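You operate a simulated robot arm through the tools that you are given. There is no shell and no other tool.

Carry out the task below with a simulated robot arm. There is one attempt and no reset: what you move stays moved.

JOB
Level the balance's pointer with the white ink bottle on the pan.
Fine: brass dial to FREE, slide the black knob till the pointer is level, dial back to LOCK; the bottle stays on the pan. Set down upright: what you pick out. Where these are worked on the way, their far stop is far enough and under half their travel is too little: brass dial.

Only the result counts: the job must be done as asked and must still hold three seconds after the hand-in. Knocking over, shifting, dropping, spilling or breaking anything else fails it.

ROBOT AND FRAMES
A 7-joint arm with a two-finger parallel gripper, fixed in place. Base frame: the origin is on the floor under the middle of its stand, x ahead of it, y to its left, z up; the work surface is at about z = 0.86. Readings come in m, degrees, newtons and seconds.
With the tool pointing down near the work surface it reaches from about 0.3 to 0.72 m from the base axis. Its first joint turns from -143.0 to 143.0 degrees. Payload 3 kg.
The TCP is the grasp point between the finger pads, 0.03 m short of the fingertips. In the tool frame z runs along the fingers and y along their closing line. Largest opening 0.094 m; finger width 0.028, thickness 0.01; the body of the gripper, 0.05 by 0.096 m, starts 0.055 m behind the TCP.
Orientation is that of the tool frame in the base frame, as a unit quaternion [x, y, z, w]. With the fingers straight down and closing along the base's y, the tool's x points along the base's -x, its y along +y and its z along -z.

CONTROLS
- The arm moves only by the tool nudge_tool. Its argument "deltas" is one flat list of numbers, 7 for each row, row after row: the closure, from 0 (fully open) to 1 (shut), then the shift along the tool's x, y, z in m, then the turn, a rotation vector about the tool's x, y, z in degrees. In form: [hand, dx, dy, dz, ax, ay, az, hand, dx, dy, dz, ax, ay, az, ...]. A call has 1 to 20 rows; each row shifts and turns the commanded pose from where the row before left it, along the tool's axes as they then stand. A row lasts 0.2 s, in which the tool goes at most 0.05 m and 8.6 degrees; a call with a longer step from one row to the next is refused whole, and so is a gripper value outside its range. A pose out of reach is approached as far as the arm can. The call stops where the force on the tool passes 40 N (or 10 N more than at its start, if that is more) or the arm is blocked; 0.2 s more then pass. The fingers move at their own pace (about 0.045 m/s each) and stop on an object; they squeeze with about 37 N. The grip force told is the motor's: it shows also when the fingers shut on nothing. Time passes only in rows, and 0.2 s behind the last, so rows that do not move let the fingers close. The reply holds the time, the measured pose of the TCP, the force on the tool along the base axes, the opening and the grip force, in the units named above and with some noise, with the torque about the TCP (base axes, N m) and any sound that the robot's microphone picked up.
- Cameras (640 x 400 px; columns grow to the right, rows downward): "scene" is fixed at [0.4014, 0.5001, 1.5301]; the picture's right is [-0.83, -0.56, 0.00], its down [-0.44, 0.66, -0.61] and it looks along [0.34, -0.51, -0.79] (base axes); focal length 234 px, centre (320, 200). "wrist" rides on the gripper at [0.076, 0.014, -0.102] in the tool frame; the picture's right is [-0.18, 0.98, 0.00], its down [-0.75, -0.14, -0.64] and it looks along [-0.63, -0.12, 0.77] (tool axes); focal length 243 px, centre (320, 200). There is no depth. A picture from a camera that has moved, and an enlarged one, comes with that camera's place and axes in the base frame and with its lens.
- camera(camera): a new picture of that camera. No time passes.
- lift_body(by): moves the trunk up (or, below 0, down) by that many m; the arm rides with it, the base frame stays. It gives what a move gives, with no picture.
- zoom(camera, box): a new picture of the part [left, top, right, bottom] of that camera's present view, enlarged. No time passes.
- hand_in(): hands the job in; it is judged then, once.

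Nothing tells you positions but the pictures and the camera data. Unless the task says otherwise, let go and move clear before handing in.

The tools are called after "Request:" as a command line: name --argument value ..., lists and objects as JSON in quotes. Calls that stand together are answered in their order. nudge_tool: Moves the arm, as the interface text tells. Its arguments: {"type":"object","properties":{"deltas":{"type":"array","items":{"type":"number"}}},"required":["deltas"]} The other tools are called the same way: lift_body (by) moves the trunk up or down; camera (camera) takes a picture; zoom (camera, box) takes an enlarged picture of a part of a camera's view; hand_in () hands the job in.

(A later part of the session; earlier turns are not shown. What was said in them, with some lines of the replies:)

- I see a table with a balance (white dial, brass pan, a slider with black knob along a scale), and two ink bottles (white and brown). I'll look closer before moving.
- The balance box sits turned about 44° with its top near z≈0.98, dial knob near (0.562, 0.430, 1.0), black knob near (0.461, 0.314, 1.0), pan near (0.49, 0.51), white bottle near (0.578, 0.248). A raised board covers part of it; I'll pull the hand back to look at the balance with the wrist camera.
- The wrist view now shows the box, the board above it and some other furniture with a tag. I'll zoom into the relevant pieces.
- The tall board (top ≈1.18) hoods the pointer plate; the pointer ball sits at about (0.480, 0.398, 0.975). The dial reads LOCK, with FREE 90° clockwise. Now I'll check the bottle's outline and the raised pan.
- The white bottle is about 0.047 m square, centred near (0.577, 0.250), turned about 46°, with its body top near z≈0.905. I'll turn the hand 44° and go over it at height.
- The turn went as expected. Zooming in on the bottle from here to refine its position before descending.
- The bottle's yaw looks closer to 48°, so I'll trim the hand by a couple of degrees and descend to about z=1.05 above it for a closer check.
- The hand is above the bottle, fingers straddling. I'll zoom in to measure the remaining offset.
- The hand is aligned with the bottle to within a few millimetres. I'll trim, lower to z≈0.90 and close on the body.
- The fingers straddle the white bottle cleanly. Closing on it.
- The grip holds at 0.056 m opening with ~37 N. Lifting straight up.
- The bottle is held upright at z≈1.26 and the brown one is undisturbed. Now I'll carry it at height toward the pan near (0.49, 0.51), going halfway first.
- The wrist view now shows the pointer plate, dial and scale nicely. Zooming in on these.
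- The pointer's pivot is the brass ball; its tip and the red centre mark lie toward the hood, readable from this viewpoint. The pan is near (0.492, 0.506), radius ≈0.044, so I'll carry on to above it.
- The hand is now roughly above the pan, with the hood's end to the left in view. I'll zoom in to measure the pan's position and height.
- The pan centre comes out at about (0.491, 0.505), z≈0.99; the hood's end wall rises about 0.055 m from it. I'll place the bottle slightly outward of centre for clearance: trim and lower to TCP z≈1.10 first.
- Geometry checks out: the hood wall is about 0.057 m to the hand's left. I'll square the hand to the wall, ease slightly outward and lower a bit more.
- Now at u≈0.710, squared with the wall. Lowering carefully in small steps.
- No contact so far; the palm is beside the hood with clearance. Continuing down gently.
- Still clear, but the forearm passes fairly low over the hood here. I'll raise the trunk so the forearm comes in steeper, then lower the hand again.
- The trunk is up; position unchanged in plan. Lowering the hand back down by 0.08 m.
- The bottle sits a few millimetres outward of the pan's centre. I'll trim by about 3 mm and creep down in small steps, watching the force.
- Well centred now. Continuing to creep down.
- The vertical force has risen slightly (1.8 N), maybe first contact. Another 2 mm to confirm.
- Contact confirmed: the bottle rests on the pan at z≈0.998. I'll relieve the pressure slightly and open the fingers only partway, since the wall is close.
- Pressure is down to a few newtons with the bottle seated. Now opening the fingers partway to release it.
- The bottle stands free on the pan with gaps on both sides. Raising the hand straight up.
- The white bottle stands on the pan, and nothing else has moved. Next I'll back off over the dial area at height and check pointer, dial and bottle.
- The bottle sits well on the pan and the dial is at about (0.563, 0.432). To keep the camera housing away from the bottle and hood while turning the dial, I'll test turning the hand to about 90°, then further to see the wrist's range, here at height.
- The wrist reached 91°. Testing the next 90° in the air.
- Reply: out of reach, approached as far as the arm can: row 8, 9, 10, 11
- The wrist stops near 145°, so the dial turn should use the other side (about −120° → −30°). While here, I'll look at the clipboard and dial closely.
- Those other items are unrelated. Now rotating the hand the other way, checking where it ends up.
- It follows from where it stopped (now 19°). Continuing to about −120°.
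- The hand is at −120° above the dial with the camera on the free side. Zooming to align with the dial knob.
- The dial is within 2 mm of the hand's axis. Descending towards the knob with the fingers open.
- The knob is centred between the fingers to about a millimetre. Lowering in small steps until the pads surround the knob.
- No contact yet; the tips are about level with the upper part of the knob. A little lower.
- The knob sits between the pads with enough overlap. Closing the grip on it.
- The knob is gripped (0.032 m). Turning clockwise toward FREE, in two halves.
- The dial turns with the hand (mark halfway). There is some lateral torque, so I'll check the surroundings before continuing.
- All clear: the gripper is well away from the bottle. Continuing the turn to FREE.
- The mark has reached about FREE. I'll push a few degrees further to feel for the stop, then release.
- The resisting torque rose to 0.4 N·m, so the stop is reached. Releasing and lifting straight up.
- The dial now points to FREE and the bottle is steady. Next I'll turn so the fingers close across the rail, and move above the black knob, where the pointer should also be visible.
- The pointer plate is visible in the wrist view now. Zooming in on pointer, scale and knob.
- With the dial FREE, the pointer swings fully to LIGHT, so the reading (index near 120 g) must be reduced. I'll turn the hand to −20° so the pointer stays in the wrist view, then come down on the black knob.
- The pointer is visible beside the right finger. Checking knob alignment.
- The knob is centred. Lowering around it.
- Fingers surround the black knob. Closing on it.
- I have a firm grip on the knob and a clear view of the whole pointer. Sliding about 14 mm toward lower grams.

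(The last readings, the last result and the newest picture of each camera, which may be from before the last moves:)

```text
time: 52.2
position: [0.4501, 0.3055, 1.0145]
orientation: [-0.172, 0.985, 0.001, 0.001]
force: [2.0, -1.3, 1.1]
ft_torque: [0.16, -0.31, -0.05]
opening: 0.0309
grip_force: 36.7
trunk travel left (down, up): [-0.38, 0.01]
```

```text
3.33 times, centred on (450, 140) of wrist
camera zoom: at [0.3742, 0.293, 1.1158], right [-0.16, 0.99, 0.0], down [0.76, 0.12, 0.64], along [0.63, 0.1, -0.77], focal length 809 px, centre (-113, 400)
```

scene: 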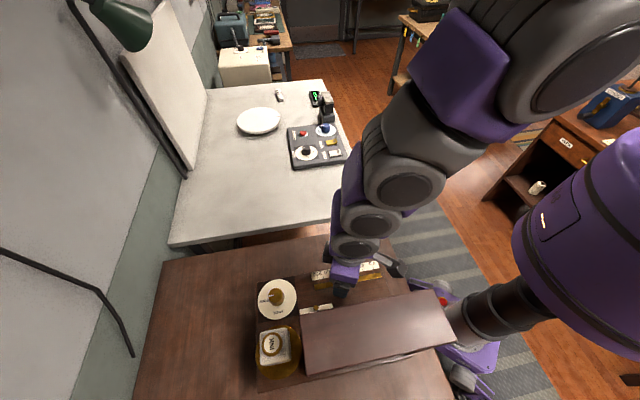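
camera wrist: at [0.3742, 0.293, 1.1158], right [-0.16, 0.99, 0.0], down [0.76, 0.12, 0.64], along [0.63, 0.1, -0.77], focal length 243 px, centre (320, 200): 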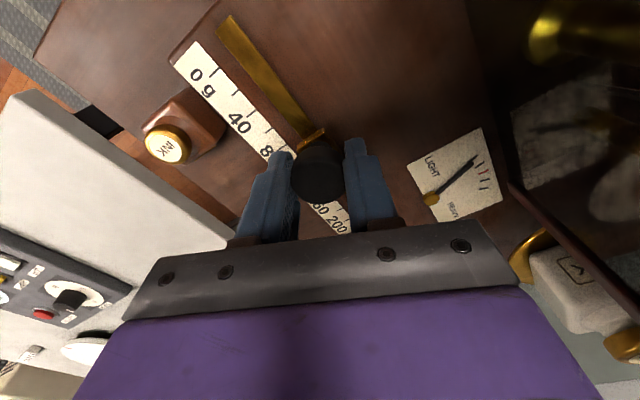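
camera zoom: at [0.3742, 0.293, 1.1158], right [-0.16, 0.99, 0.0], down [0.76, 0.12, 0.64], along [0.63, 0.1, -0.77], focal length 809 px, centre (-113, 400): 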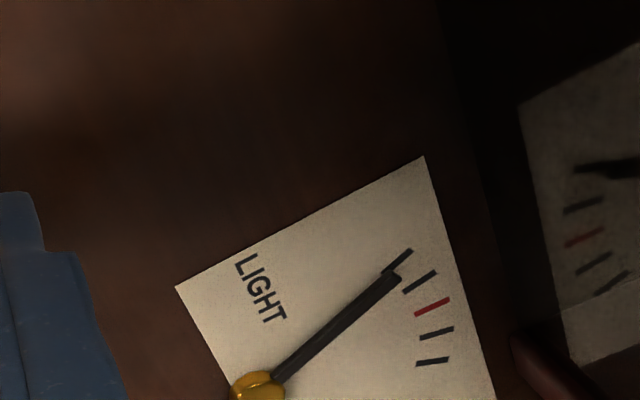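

Still at the LIGHT stop. Sliding another 14 mm.

Request:
nudge_tool --deltas '[0.8, 0.0043, -0.002, 0, 0, 0, 0, 0.8, 0.0043, -0.002, 0, 0, 0, 0, 0.8, 0.0043, -0.0019, 0, 0, 0, 0, 0.8, 0, 0, 0, 0, 0, 0]'

Request:
camera --camera "wrist"

Request:
zoom --camera "wrist" --box '[400, 100, 520, 220]'

```text
time: 53.2
position: [0.4395, 0.296, 1.0137]
orientation: [-0.171, 0.985, 0.0, 0.0]
force: [2.9, -2.6, 7.4]
ft_torque: [-0.34, 0.67, -0.09]
opening: 0.0311
grip_force: 37.2
trunk travel left (down, up): [-0.38, 0.01]
```

```text
taken
camera wrist: at [0.364, 0.2829, 1.1159], right [-0.16, 0.99, 0.0], down [0.76, 0.12, 0.64], along [0.63, 0.1, -0.77], focal length 243 px, centre (320, 200)
```

wrist: 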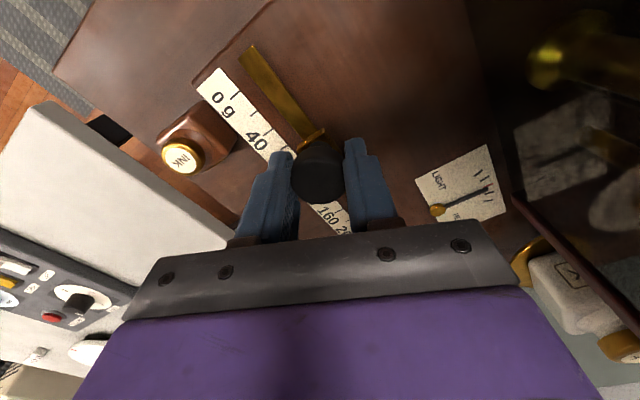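

```text
3.33 times, centred on (460, 160) of wrist
camera zoom: at [0.364, 0.2829, 1.1159], right [-0.16, 0.99, 0.0], down [0.76, 0.12, 0.64], along [0.63, 0.1, -0.77], focal length 809 px, centre (-147, 333)
```

zoom: 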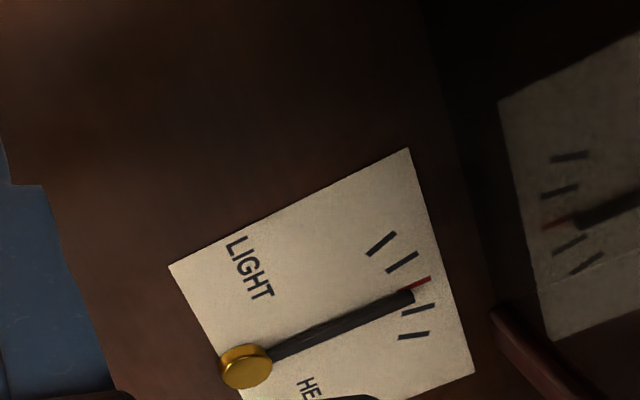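

The pointer is now near the red centre mark. Zooming closer to read it accurately.

Request:
zoom --camera "wrist" --box '[425, 135, 515, 225]'

Request:
zoom --camera "wrist" --box '[465, 150, 505, 210]'

Request:
zoom --camera "wrist" --box '[190, 60, 370, 240]'

```text
4.44 times, centred on (470, 180) of wrist
camera zoom: at [0.364, 0.2829, 1.1159], right [-0.16, 0.99, 0.0], down [0.76, 0.12, 0.64], along [0.63, 0.1, -0.77], focal length 1078 px, centre (-347, 289)
```

zoom: 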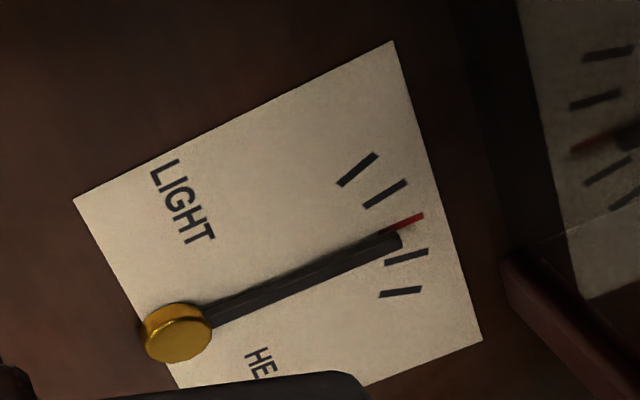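

```text
6.67 times, centred on (485, 180) of wrist
camera zoom: at [0.364, 0.2829, 1.1159], right [-0.16, 0.99, 0.0], down [0.76, 0.12, 0.64], along [0.63, 0.1, -0.77], focal length 1618 px, centre (-780, 333)
```

zoom: 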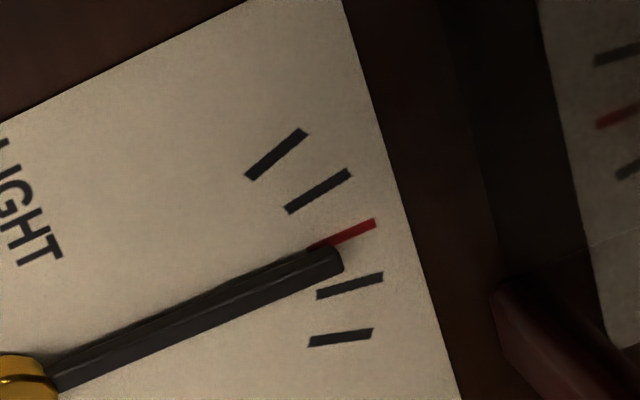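

```text
2.22 times, centred on (280, 150) of wrist
camera zoom: at [0.364, 0.2829, 1.1159], right [-0.16, 0.99, 0.0], down [0.76, 0.12, 0.64], along [0.63, 0.1, -0.77], focal length 539 px, centre (409, 311)
```

zoom: 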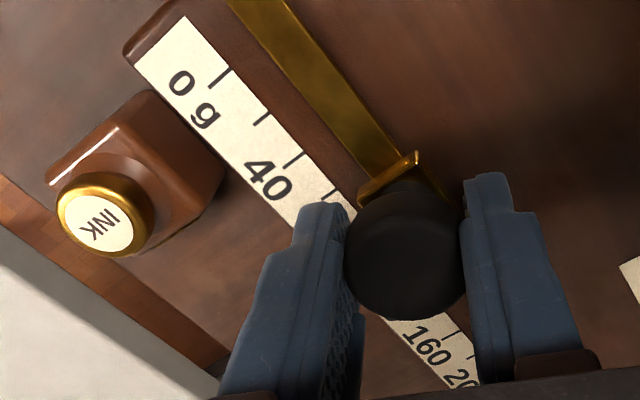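

The pointer line looks parallel to the red mark, i.e. nearly level. I'll let a little time pass to confirm it's settled.

Request:
nudge_tool --deltas '[0.8, 0, 0, 0, 0, 0, 0, 0.8, 0, 0, 0, 0, 0, 0, 0.8, 0, 0, 0, 0, 0, 0, 0.8, 0, 0, 0, 0, 0, 0, 0.8, 0, 0, 0, 0, 0, 0]'

Request:
zoom --camera "wrist" --box '[425, 135, 515, 225]'

Request:
zoom --camera "wrist" --box '[465, 150, 505, 210]'

```text
time: 54.4
position: [0.4405, 0.2962, 1.0139]
orientation: [-0.171, 0.985, 0.0, 0.0]
force: [2.5, -4.2, 4.9]
ft_torque: [-0.15, 0.17, -0.04]
opening: 0.0311
grip_force: 37.3
trunk travel left (down, up): [-0.38, 0.01]
```

```text
4.44 times, centred on (470, 180) of wrist
camera zoom: at [0.3642, 0.2832, 1.1158], right [-0.16, 0.99, 0.0], down [0.76, 0.12, 0.64], along [0.63, 0.1, -0.77], focal length 1078 px, centre (-347, 289)
```

zoom: 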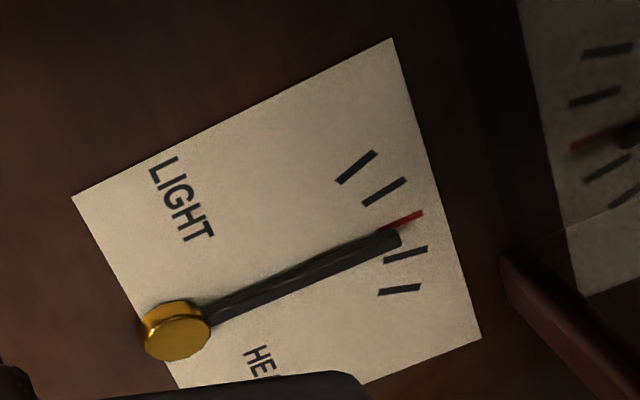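

```text
6.67 times, centred on (485, 180) of wrist
camera zoom: at [0.3642, 0.2832, 1.1158], right [-0.16, 0.99, 0.0], down [0.76, 0.12, 0.64], along [0.63, 0.1, -0.77], focal length 1618 px, centre (-780, 333)
```

zoom: 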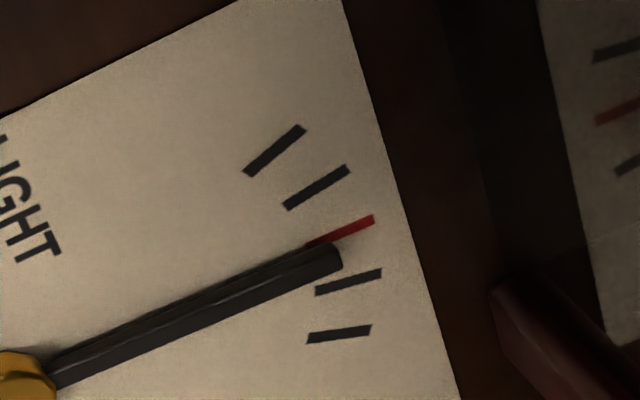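

The pointer is level within about half a degree of the plate's midline. Now I'll open the fingers gently without moving and re-check the pointer.

Request:
nudge_tool --deltas '[0.62, 0, 0, 0, 0, 0, 0, 0.5, 0, 0, 0, 0, 0, 0, 0.35, 0, 0, 0, 0, 0, 0, 0.3, 0, 0, 0, 0, 0, 0, 0.3, 0, 0, 0, 0, 0, 0]'

Request:
camera --camera "wrist"

Request:
zoom --camera "wrist" --box '[425, 135, 515, 225]'

```text
time: 55.6
position: [0.4408, 0.2968, 1.0127]
orientation: [-0.173, 0.985, 0.0, 0.001]
force: [-0.2, -0.1, 0.0]
ft_torque: [0.02, -0.01, -0.01]
opening: 0.0659
grip_force: 0.1
trunk travel left (down, up): [-0.38, 0.01]
```

```text
taken
camera wrist: at [0.3641, 0.2835, 1.1157], right [-0.16, 0.99, 0.0], down [0.76, 0.12, 0.64], along [0.63, 0.1, -0.77], focal length 243 px, centre (320, 200)
```

wrist: 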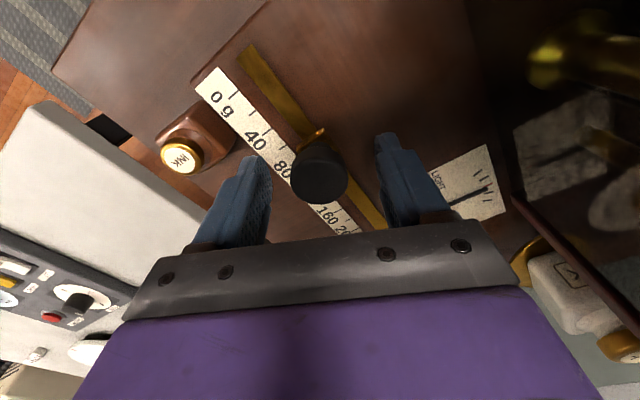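

```text
4.44 times, centred on (470, 180) of wrist
camera zoom: at [0.3641, 0.2835, 1.1157], right [-0.16, 0.99, 0.0], down [0.76, 0.12, 0.64], along [0.63, 0.1, -0.77], focal length 1078 px, centre (-347, 289)
```

zoom: 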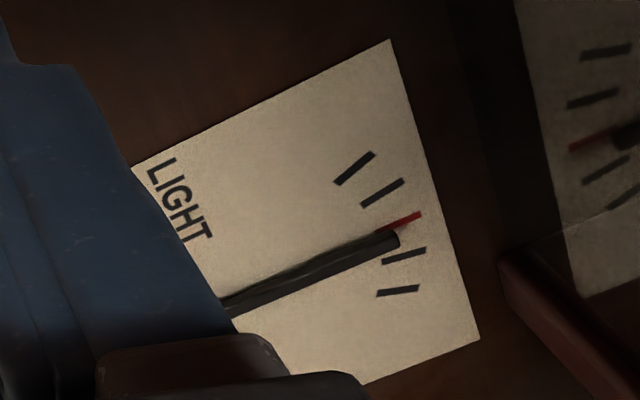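

The pointer stayed put. Rising straight up to look at it from higher and confirm.

Request:
nudge_tool --deltas '[0.3, 0, 0, -0.01, 0, 0, 0, 0.3, 0, 0, -0.03, 0, 0, 0, 0.3, 0, 0, -0.04, 0, 0, 0, 0.3, 0, 0, -0.04, 0, 0, 0, 0.3, 0, 0, -0.04, 0, 0, 0, 0.3, 0, 0, -0.04, 0, 0, 0, 0.3, 0, 0, 0, 0, 0, -8, 0.3, 0, 0, 0, 0, 0, -8, 0.3, 0, 0, 0, 0, 0, -8]'

Request:
camera --camera "wrist"

Request:
zoom --camera "wrist" --box '[340, 60, 430, 160]'

```text
time: 57.6
position: [0.4406, 0.2946, 1.2135]
orientation: [-0.374, 0.927, 0.0, 0.0]
force: [-1.1, -0.5, 0.2]
ft_torque: [-0.02, 0.03, 0.02]
opening: 0.0659
grip_force: 0.0
trunk travel left (down, up): [-0.38, 0.01]
```

```text
taken
camera wrist: at [0.376, 0.253, 1.3157], right [-0.55, 0.84, 0.0], down [0.64, 0.42, 0.64], along [0.54, 0.35, -0.77], focal length 243 px, centre (320, 200)
```

wrist: 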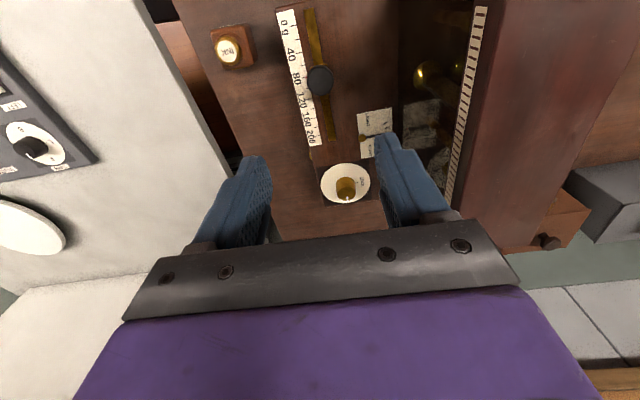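

```text
4.00 times, centred on (385, 110) of wrist
camera zoom: at [0.376, 0.253, 1.3157], right [-0.55, 0.84, 0.0], down [0.64, 0.42, 0.64], along [0.54, 0.35, -0.77], focal length 970 px, centre (60, 560)
```

zoom: 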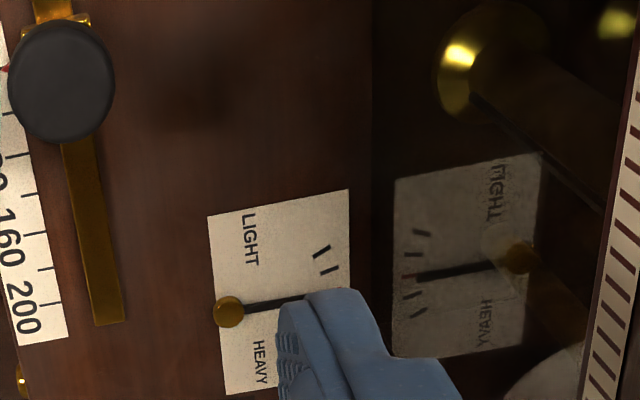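

A finger hides the tip here; shifting the hand along the rail direction for a free view.

Request:
nudge_tool --deltas '[0.3, -0.035, -0.005, 0, 0, 0, 0, 0.3, -0.035, -0.005, 0, 0, 0, 0]'

Request:
camera --camera "wrist"

Request:
zoom --camera "wrist" --box '[340, 10, 430, 110]'

```text
time: 58.2
position: [0.4991, 0.3381, 1.2119]
orientation: [-0.373, 0.928, 0.0, -0.001]
force: [-0.2, -0.2, 0.3]
ft_torque: [-0.02, 0.0, 0.01]
opening: 0.0656
grip_force: 0.1
trunk travel left (down, up): [-0.38, 0.01]
```

```text
taken
camera wrist: at [0.4338, 0.2953, 1.3148], right [-0.55, 0.84, 0.0], down [0.64, 0.42, 0.64], along [0.54, 0.35, -0.77], focal length 243 px, centre (320, 200)
```

wrist: 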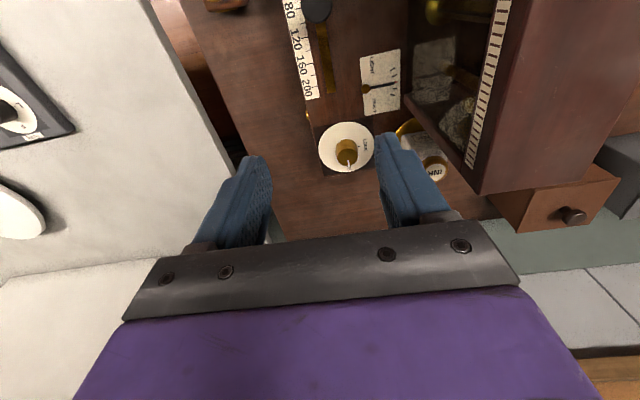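

```text
4.00 times, centred on (385, 60) of wrist
camera zoom: at [0.4338, 0.2953, 1.3148], right [-0.55, 0.84, 0.0], down [0.64, 0.42, 0.64], along [0.54, 0.35, -0.77], focal length 970 px, centre (60, 760)
```

zoom: 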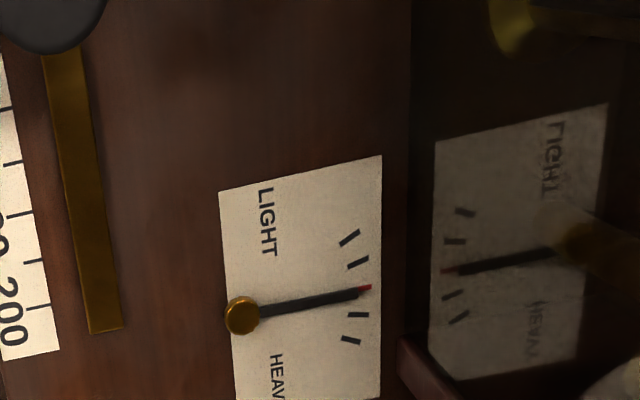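

Request:
zoom --camera "wrist" --box '[355, 45, 410, 120]'

Request:
zoom --camera "wrist" --box '[270, 0, 350, 110]'

```text
5.33 times, centred on (382, 82) of wrist
camera zoom: at [0.4338, 0.2953, 1.3148], right [-0.55, 0.84, 0.0], down [0.64, 0.42, 0.64], along [0.54, 0.35, -0.77], focal length 1294 px, centre (-13, 827)
```

zoom: 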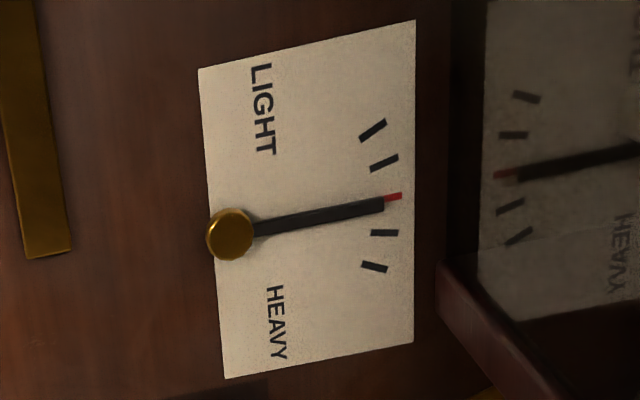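

```text
3.64 times, centred on (310, 55) of wrist
camera zoom: at [0.4338, 0.2953, 1.3148], right [-0.55, 0.84, 0.0], down [0.64, 0.42, 0.64], along [0.54, 0.35, -0.77], focal length 882 px, centre (356, 727)
```

zoom: 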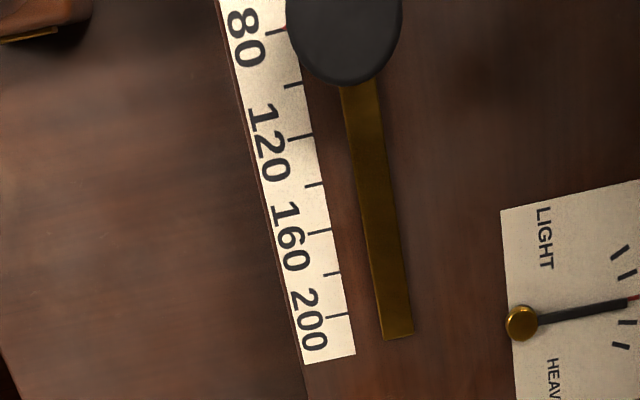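

The pointer ends on the red mark, with the index near 80 g. One higher-magnification check of the tip.

Request:
zoom --camera "wrist" --box '[360, 62, 402, 104]'

```text
9.52 times, centred on (381, 83) of wrist
camera zoom: at [0.4338, 0.2953, 1.3148], right [-0.55, 0.84, 0.0], down [0.64, 0.42, 0.64], along [0.54, 0.35, -0.77], focal length 2311 px, centre (-261, 1314)
```

zoom: 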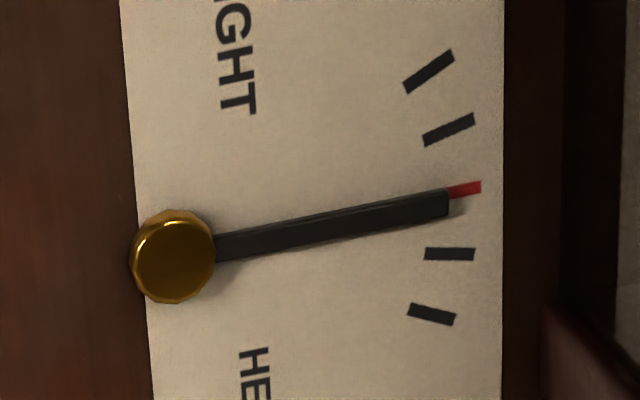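

The pointer is level (its slope matches the plate's midline). Now back to the dial: turning to −30° and moving above it.

Request:
nudge_tool --deltas '[0.3, 0, 0, 0, 0, 0, 7, 0.3, 0, 0, 0, 0, 0, 6.8, 0.3, -0.0343, 0.0158, 0, 0, 0, 0, 0.3, -0.0343, 0.0158, 0, 0, 0, 0, 0.3, -0.0342, 0.0157, 0, 0, 0, 0, 0.3, 0, 0, 0, 0, 0, 0]'

Request:
camera --camera "wrist"

Request:
zoom --camera "wrist" --box '[270, 20, 370, 120]'

```text
time: 59.6
position: [0.5625, 0.4277, 1.2144]
orientation: [-0.258, 0.966, 0.0, 0.001]
force: [-0.3, -0.3, 0.1]
ft_torque: [-0.02, -0.01, 0.0]
opening: 0.066
grip_force: 0.1
trunk travel left (down, up): [-0.38, 0.01]
```

```text
taken
camera wrist: at [0.4893, 0.4028, 1.3166], right [-0.33, 0.94, 0.0], down [0.72, 0.25, 0.64], along [0.61, 0.21, -0.77], focal length 243 px, centre (320, 200)
```

wrist: 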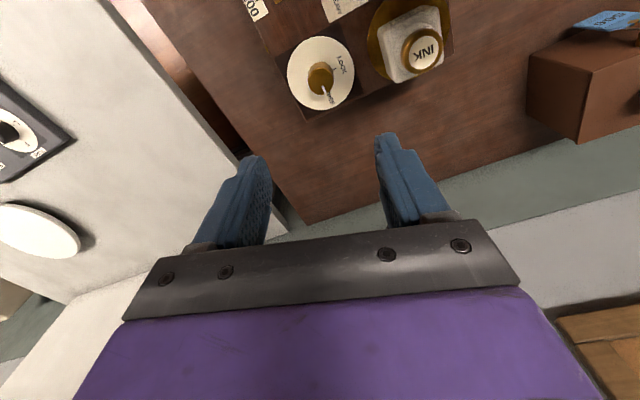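

```text
4.00 times, centred on (320, 70) of wrist
camera zoom: at [0.4893, 0.4028, 1.3166], right [-0.33, 0.94, 0.0], down [0.72, 0.25, 0.64], along [0.61, 0.21, -0.77], focal length 970 px, centre (320, 720)
```

zoom: 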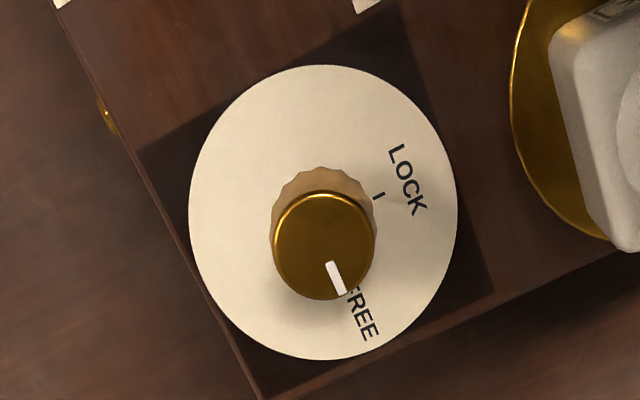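

The dial points to FREE and is centred to ~2 mm. Descending onto it.

Request:
nudge_tool --deltas '[0.3, -0.002, 0, 0.04, 0, 0, 0, 0.3, 0, 0, 0.04, 0, 0, 0, 0.3, 0, 0, 0.04, 0, 0, 0, 0.3, 0, 0, 0.04, 0, 0, 0, 0.3, 0, 0, 0.02, 0, 0, 0, 0.3, 0, 0, 0, 0, 0, 0]'

Request:
zoom --camera "wrist" --box '[230, 60, 420, 240]'

```text
time: 61.0
position: [0.5654, 0.4292, 1.0336]
orientation: [-0.258, 0.966, 0.0, 0.001]
force: [0.5, 0.2, 0.5]
ft_torque: [-0.02, -0.04, -0.02]
opening: 0.0656
grip_force: 0.0
trunk travel left (down, up): [-0.38, 0.01]
```

```text
2.22 times, centred on (325, 150) of wrist
camera zoom: at [0.492, 0.4042, 1.1356], right [-0.33, 0.94, 0.0], down [0.72, 0.25, 0.64], along [0.61, 0.21, -0.77], focal length 539 px, centre (309, 311)
```

zoom: 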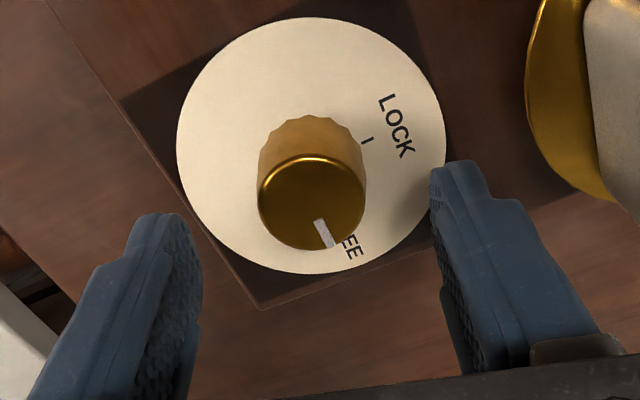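

Aligned. Lowering the last 2 cm and gripping the knob.

Request:
nudge_tool --deltas '[0.3, 0, 0, 0.01, 0, 0, 0, 0.3, 0, 0, 0.008, 0, 0, 0, 0.3, 0, 0, 0.003, 0, 0, 0, 0.5, 0, 0, 0, 0, 0, 0, 0.8, 0, 0, 0, 0, 0, 0, 0.8, 0, 0, 0, 0, 0, 0, 0.8, 0, 0, 0, 0, 0, 0]'

Request:
zoom --camera "wrist" --box '[230, 60, 420, 240]'

```text
time: 62.6
position: [0.5651, 0.4313, 1.0141]
orientation: [-0.258, 0.966, 0.0, 0.0]
force: [-0.5, 2.0, 1.3]
ft_torque: [0.08, -0.02, -0.02]
opening: 0.0319
grip_force: 37.0
trunk travel left (down, up): [-0.38, 0.01]
```

```text
2.22 times, centred on (325, 150) of wrist
camera zoom: at [0.4922, 0.405, 1.1147], right [-0.33, 0.94, 0.0], down [0.72, 0.25, 0.64], along [0.61, 0.21, -0.77], focal length 539 px, centre (309, 311)
```

zoom: 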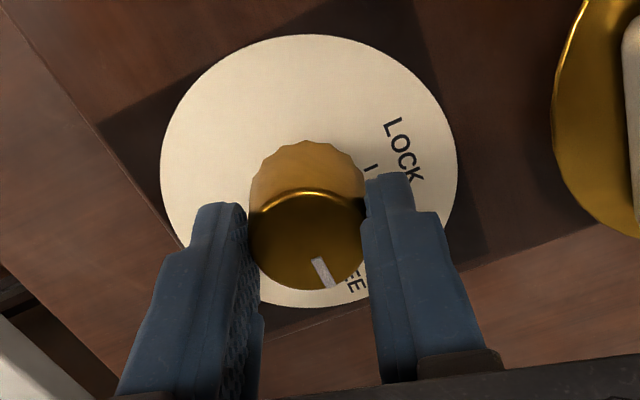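

The knob is gripped. Turning it counter-clockwise back to LOCK in steps.

Request:
nudge_tool --deltas '[0.8, 0, 0, 0, 0, 0, -6, 0.8, 0, 0, 0, 0, 0, -6, 0.8, 0, 0, 0, 0, 0, -6, 0.8, 0, 0, 0, 0, 0, -6, 0.8, 0, 0, 0, 0, 0, -6, 0.8, 0, 0, 0, 0, 0, -6, 0.8, 0, 0, 0, 0, 0, -6, 0.8, 0, 0, 0, 0, 0, -6]'

Request:
camera --camera "wrist"

Request:
zoom --camera "scene" --box '[220, 250, 340, 390]'

```text
time: 64.4
position: [0.5654, 0.4315, 1.011]
orientation: [-0.63, 0.777, 0.0, 0.0]
force: [-1.1, 9.1, 1.8]
ft_torque: [0.98, 0.04, -0.01]
opening: 0.0319
grip_force: 37.1
trunk travel left (down, up): [-0.38, 0.01]
```

```text
taken
camera wrist: at [0.5354, 0.3592, 1.1148], right [-0.92, 0.38, 0.0], down [0.29, 0.71, 0.64], along [0.25, 0.59, -0.77], focal length 243 px, centre (320, 200)
```

wrist: 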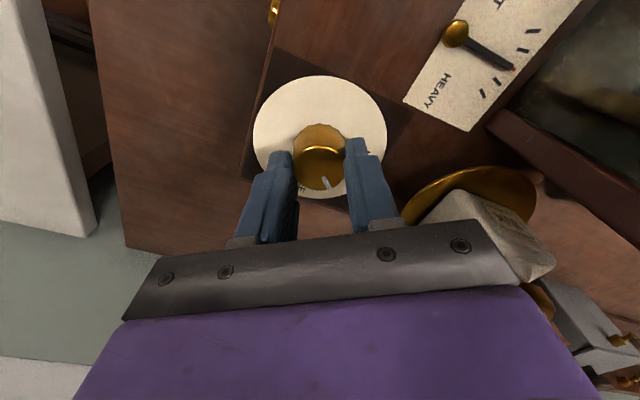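

```text
2.86 times, centred on (280, 320) of scene
camera zoom: at [0.4014, 0.5001, 1.5301], right [-0.83, -0.56, 0.0], down [-0.44, 0.66, -0.61], along [0.34, -0.51, -0.79], focal length 669 px, centre (434, -143)
```

zoom: 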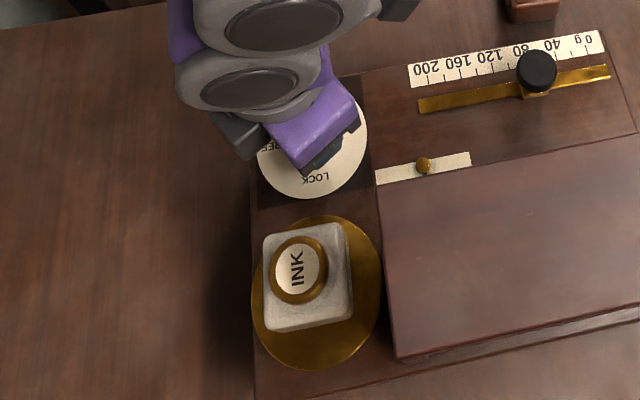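

Halfway round and everything is clear. Finishing the turn to the LOCK stop.

Request:
nudge_tool --deltas '[0.8, 0, 0, 0, 0, 0, -6, 0.8, 0, 0, 0, 0, 0, -6, 0.8, 0, 0, 0, 0, 0, -6, 0.8, 0, 0, 0, 0, 0, -6, 0.8, 0, 0, 0, 0, 0, -6, 0.8, 0, 0, 0, 0, 0, -6, 0.8, 0, 0, 0, 0, 0, -6, 0.8, 0, 0, 0, 0, 0, 0]'

Request:
camera --camera "wrist"

Request:
zoom --camera "wrist" --box '[230, 60, 420, 240]'

```text
time: 66.2
position: [0.5652, 0.4314, 1.0119]
orientation: [0.866, -0.5, 0.001, 0.0]
force: [-6.0, 11.2, 2.8]
ft_torque: [0.25, 0.09, 0.02]
opening: 0.032
grip_force: 36.9
trunk travel left (down, up): [-0.38, 0.01]
```

```text
taken
camera wrist: at [0.5907, 0.3576, 1.1148], right [-0.94, -0.33, 0.0], down [-0.25, 0.72, 0.64], along [-0.21, 0.61, -0.77], focal length 243 px, centre (320, 200)
```

wrist: 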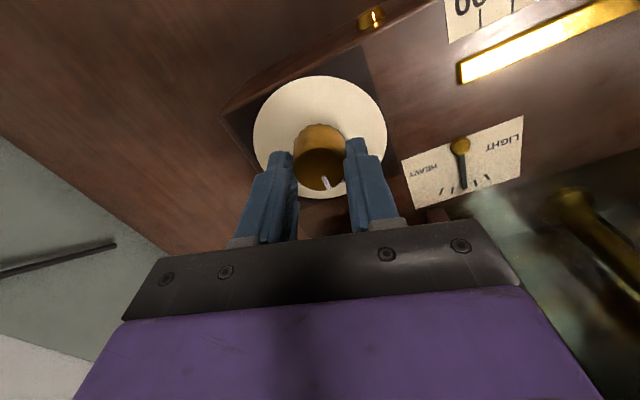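

```text
2.22 times, centred on (325, 150) of wrist
camera zoom: at [0.5907, 0.3576, 1.1148], right [-0.94, -0.33, 0.0], down [-0.25, 0.72, 0.64], along [-0.21, 0.61, -0.77], focal length 539 px, centre (309, 311)
```

zoom: 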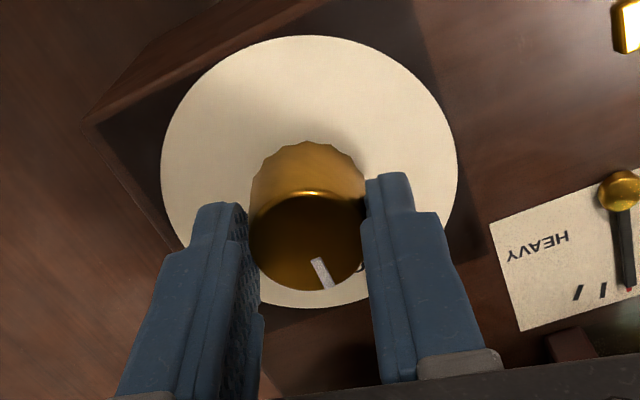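

At −120° now. Pressing a few degrees further to make sure of the LOCK stop.

Request:
nudge_tool --deltas '[0.8, 0, 0, 0, 0, 0, -3, 0.8, 0, 0, 0, 0, 0, -2, 0.8, 0, 0, 0, 0, 0, 0]'

```text
time: 67.0
position: [0.5652, 0.4305, 1.0113]
orientation: [0.887, -0.462, 0.001, 0.0]
force: [-8.6, 8.7, 1.1]
ft_torque: [-0.15, -0.04, -0.15]
opening: 0.0319
grip_force: 37.2
trunk travel left (down, up): [-0.38, 0.01]
```

Opening the fingers without turning back, then lifting straight up.

Request:
nudge_tool --deltas '[0.6, 0, 0, 0, 0, 0, 0, 0.4, 0, 0, 0, 0, 0, 0, 0.3, 0, 0, 0, 0, 0, 0, 0.3, 0, 0, 0, 0, 0, 0, 0.3, 0, 0, -0.01, 0, 0, 0, 0.3, 0, 0, -0.03, 0, 0, 0, 0.3, 0, 0, -0.04, 0, 0, 0, 0.3, 0, 0, -0.04, 0, 0, 0, 0.3, 0, 0, -0.04, 0, 0, 0, 0.3, 0, 0, -0.04, 0, 0, 0, 0.3, 0, 0, -0.04, 0, 0, 0]'

Request:
camera --camera "wrist"

Request:
zoom --camera "wrist" --box '[270, 10, 430, 170]'

Request:
zoom --camera "scene" --box '[230, 220, 410, 400]'

```text
time: 69.4
position: [0.5657, 0.429, 1.2553]
orientation: [0.887, -0.462, 0.0, -0.001]
force: [1.5, 0.1, 1.0]
ft_torque: [0.03, 0.03, 0.02]
opening: 0.0658
grip_force: 0.0
trunk travel left (down, up): [-0.38, 0.01]
```

```text
taken
camera wrist: at [0.5983, 0.3588, 1.3561], right [-0.91, -0.41, 0.0], down [-0.32, 0.7, 0.64], along [-0.26, 0.59, -0.77], focal length 243 px, centre (320, 200)
```

wrist: 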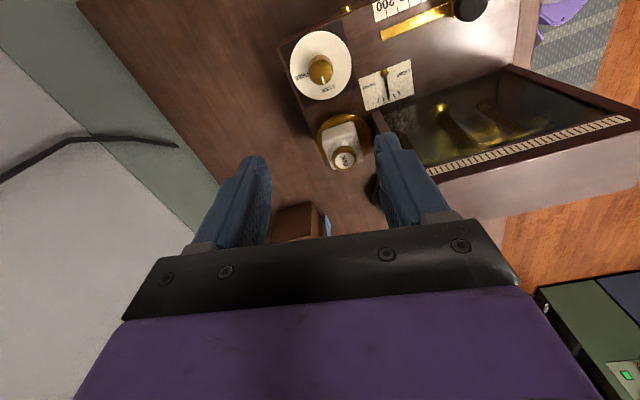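

```text
2.50 times, centred on (350, 90) of wrist
camera zoom: at [0.5983, 0.3588, 1.3561], right [-0.91, -0.41, 0.0], down [-0.32, 0.7, 0.64], along [-0.26, 0.59, -0.77], focal length 606 px, centre (245, 475)
```

zoom: 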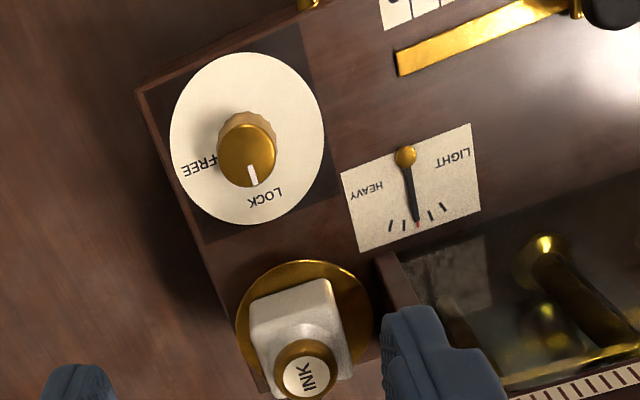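

```text
2.22 times, centred on (320, 310) of scene
camera zoom: at [0.4014, 0.5001, 1.5301], right [-0.83, -0.56, 0.0], down [-0.44, 0.66, -0.61], along [0.34, -0.51, -0.79], focal length 521 px, centre (320, -44)
```

zoom: 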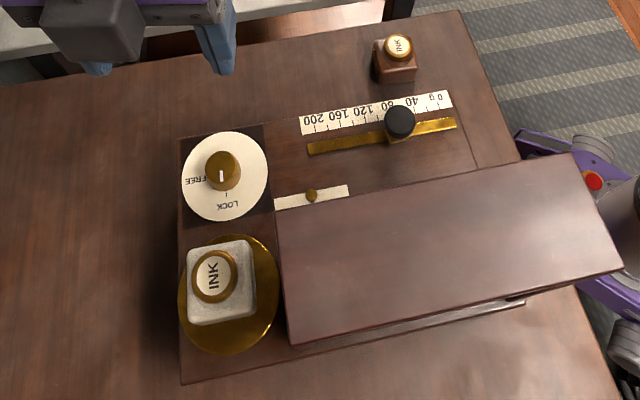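

The dial looks back at LOCK, with the pointer on the red mark and the bottle on the pan. Close-up checks of each.

Request:
zoom --camera "scene" --box '[250, 270, 310, 330]'

Request:
zoom --camera "wrist" --box '[355, 55, 420, 115]'

Request:
zoom --camera "wrist" --box '[285, 25, 360, 100]'

```text
6.67 times, centred on (280, 300) of scene
camera zoom: at [0.4014, 0.5001, 1.5301], right [-0.83, -0.56, 0.0], down [-0.44, 0.66, -0.61], along [0.34, -0.51, -0.79], focal length 1562 px, centre (587, -467)
```

zoom: 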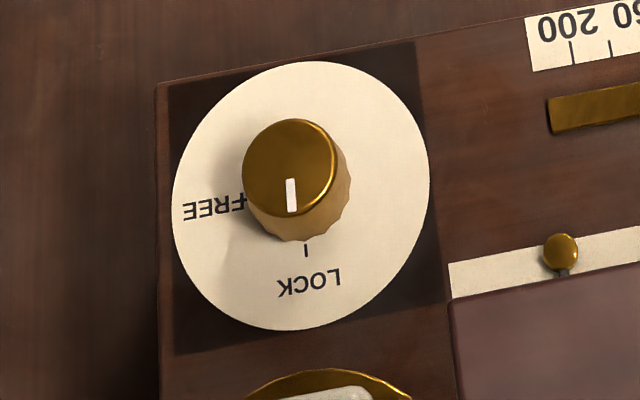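

```text
6.67 times, centred on (388, 85) of wrist
camera zoom: at [0.5983, 0.3588, 1.3561], right [-0.91, -0.41, 0.0], down [-0.32, 0.7, 0.64], along [-0.26, 0.59, -0.77], focal length 1618 px, centre (-130, 967)
```

zoom: 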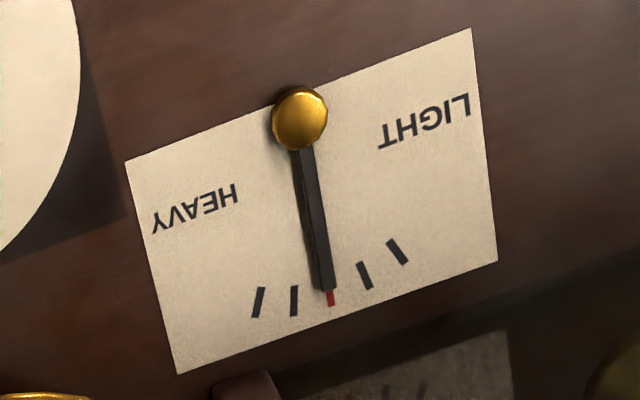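

```text
5.33 times, centred on (322, 62) of wrist
camera zoom: at [0.5983, 0.3588, 1.3561], right [-0.91, -0.41, 0.0], down [-0.32, 0.7, 0.64], along [-0.26, 0.59, -0.77], focal length 1294 px, centre (307, 933)
```

zoom: 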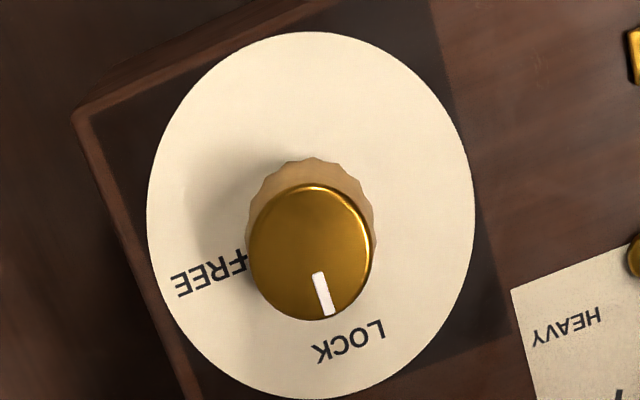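

The dial mark is back at LOCK, matching where it started. The pointer is level on the red mark and the bottle stands upright on the pan. The brown bottle hasn't moved and the hand is well clear, so I'm handing in.

Request:
hand_in

```text
The job is handed in.
```

The white ink bottle is standing upright on the pan and the balance's pointer is level on the red mark. I've handed the job in, but no verdict came back.

- **Dial:** I turned the brass dial to FREE until I felt the stop. After levelling, I turned it back to LOCK, and its mark now matches where it started.
- **Black knob:** with the dial at FREE, the pointer swung fully to LIGHT. I slid the knob from about 120 g down to about 80 g, where the pointer settled level. It was still level after I let go of the knob and after the dial went back to LOCK.
- **Everything else:** in the final pictures the brown bottle was where it started. The hand was open and about 0.2 m above the balance.

I raised the robot's trunk by 0.08 m so the forearm would clear the hood, and left it raised.
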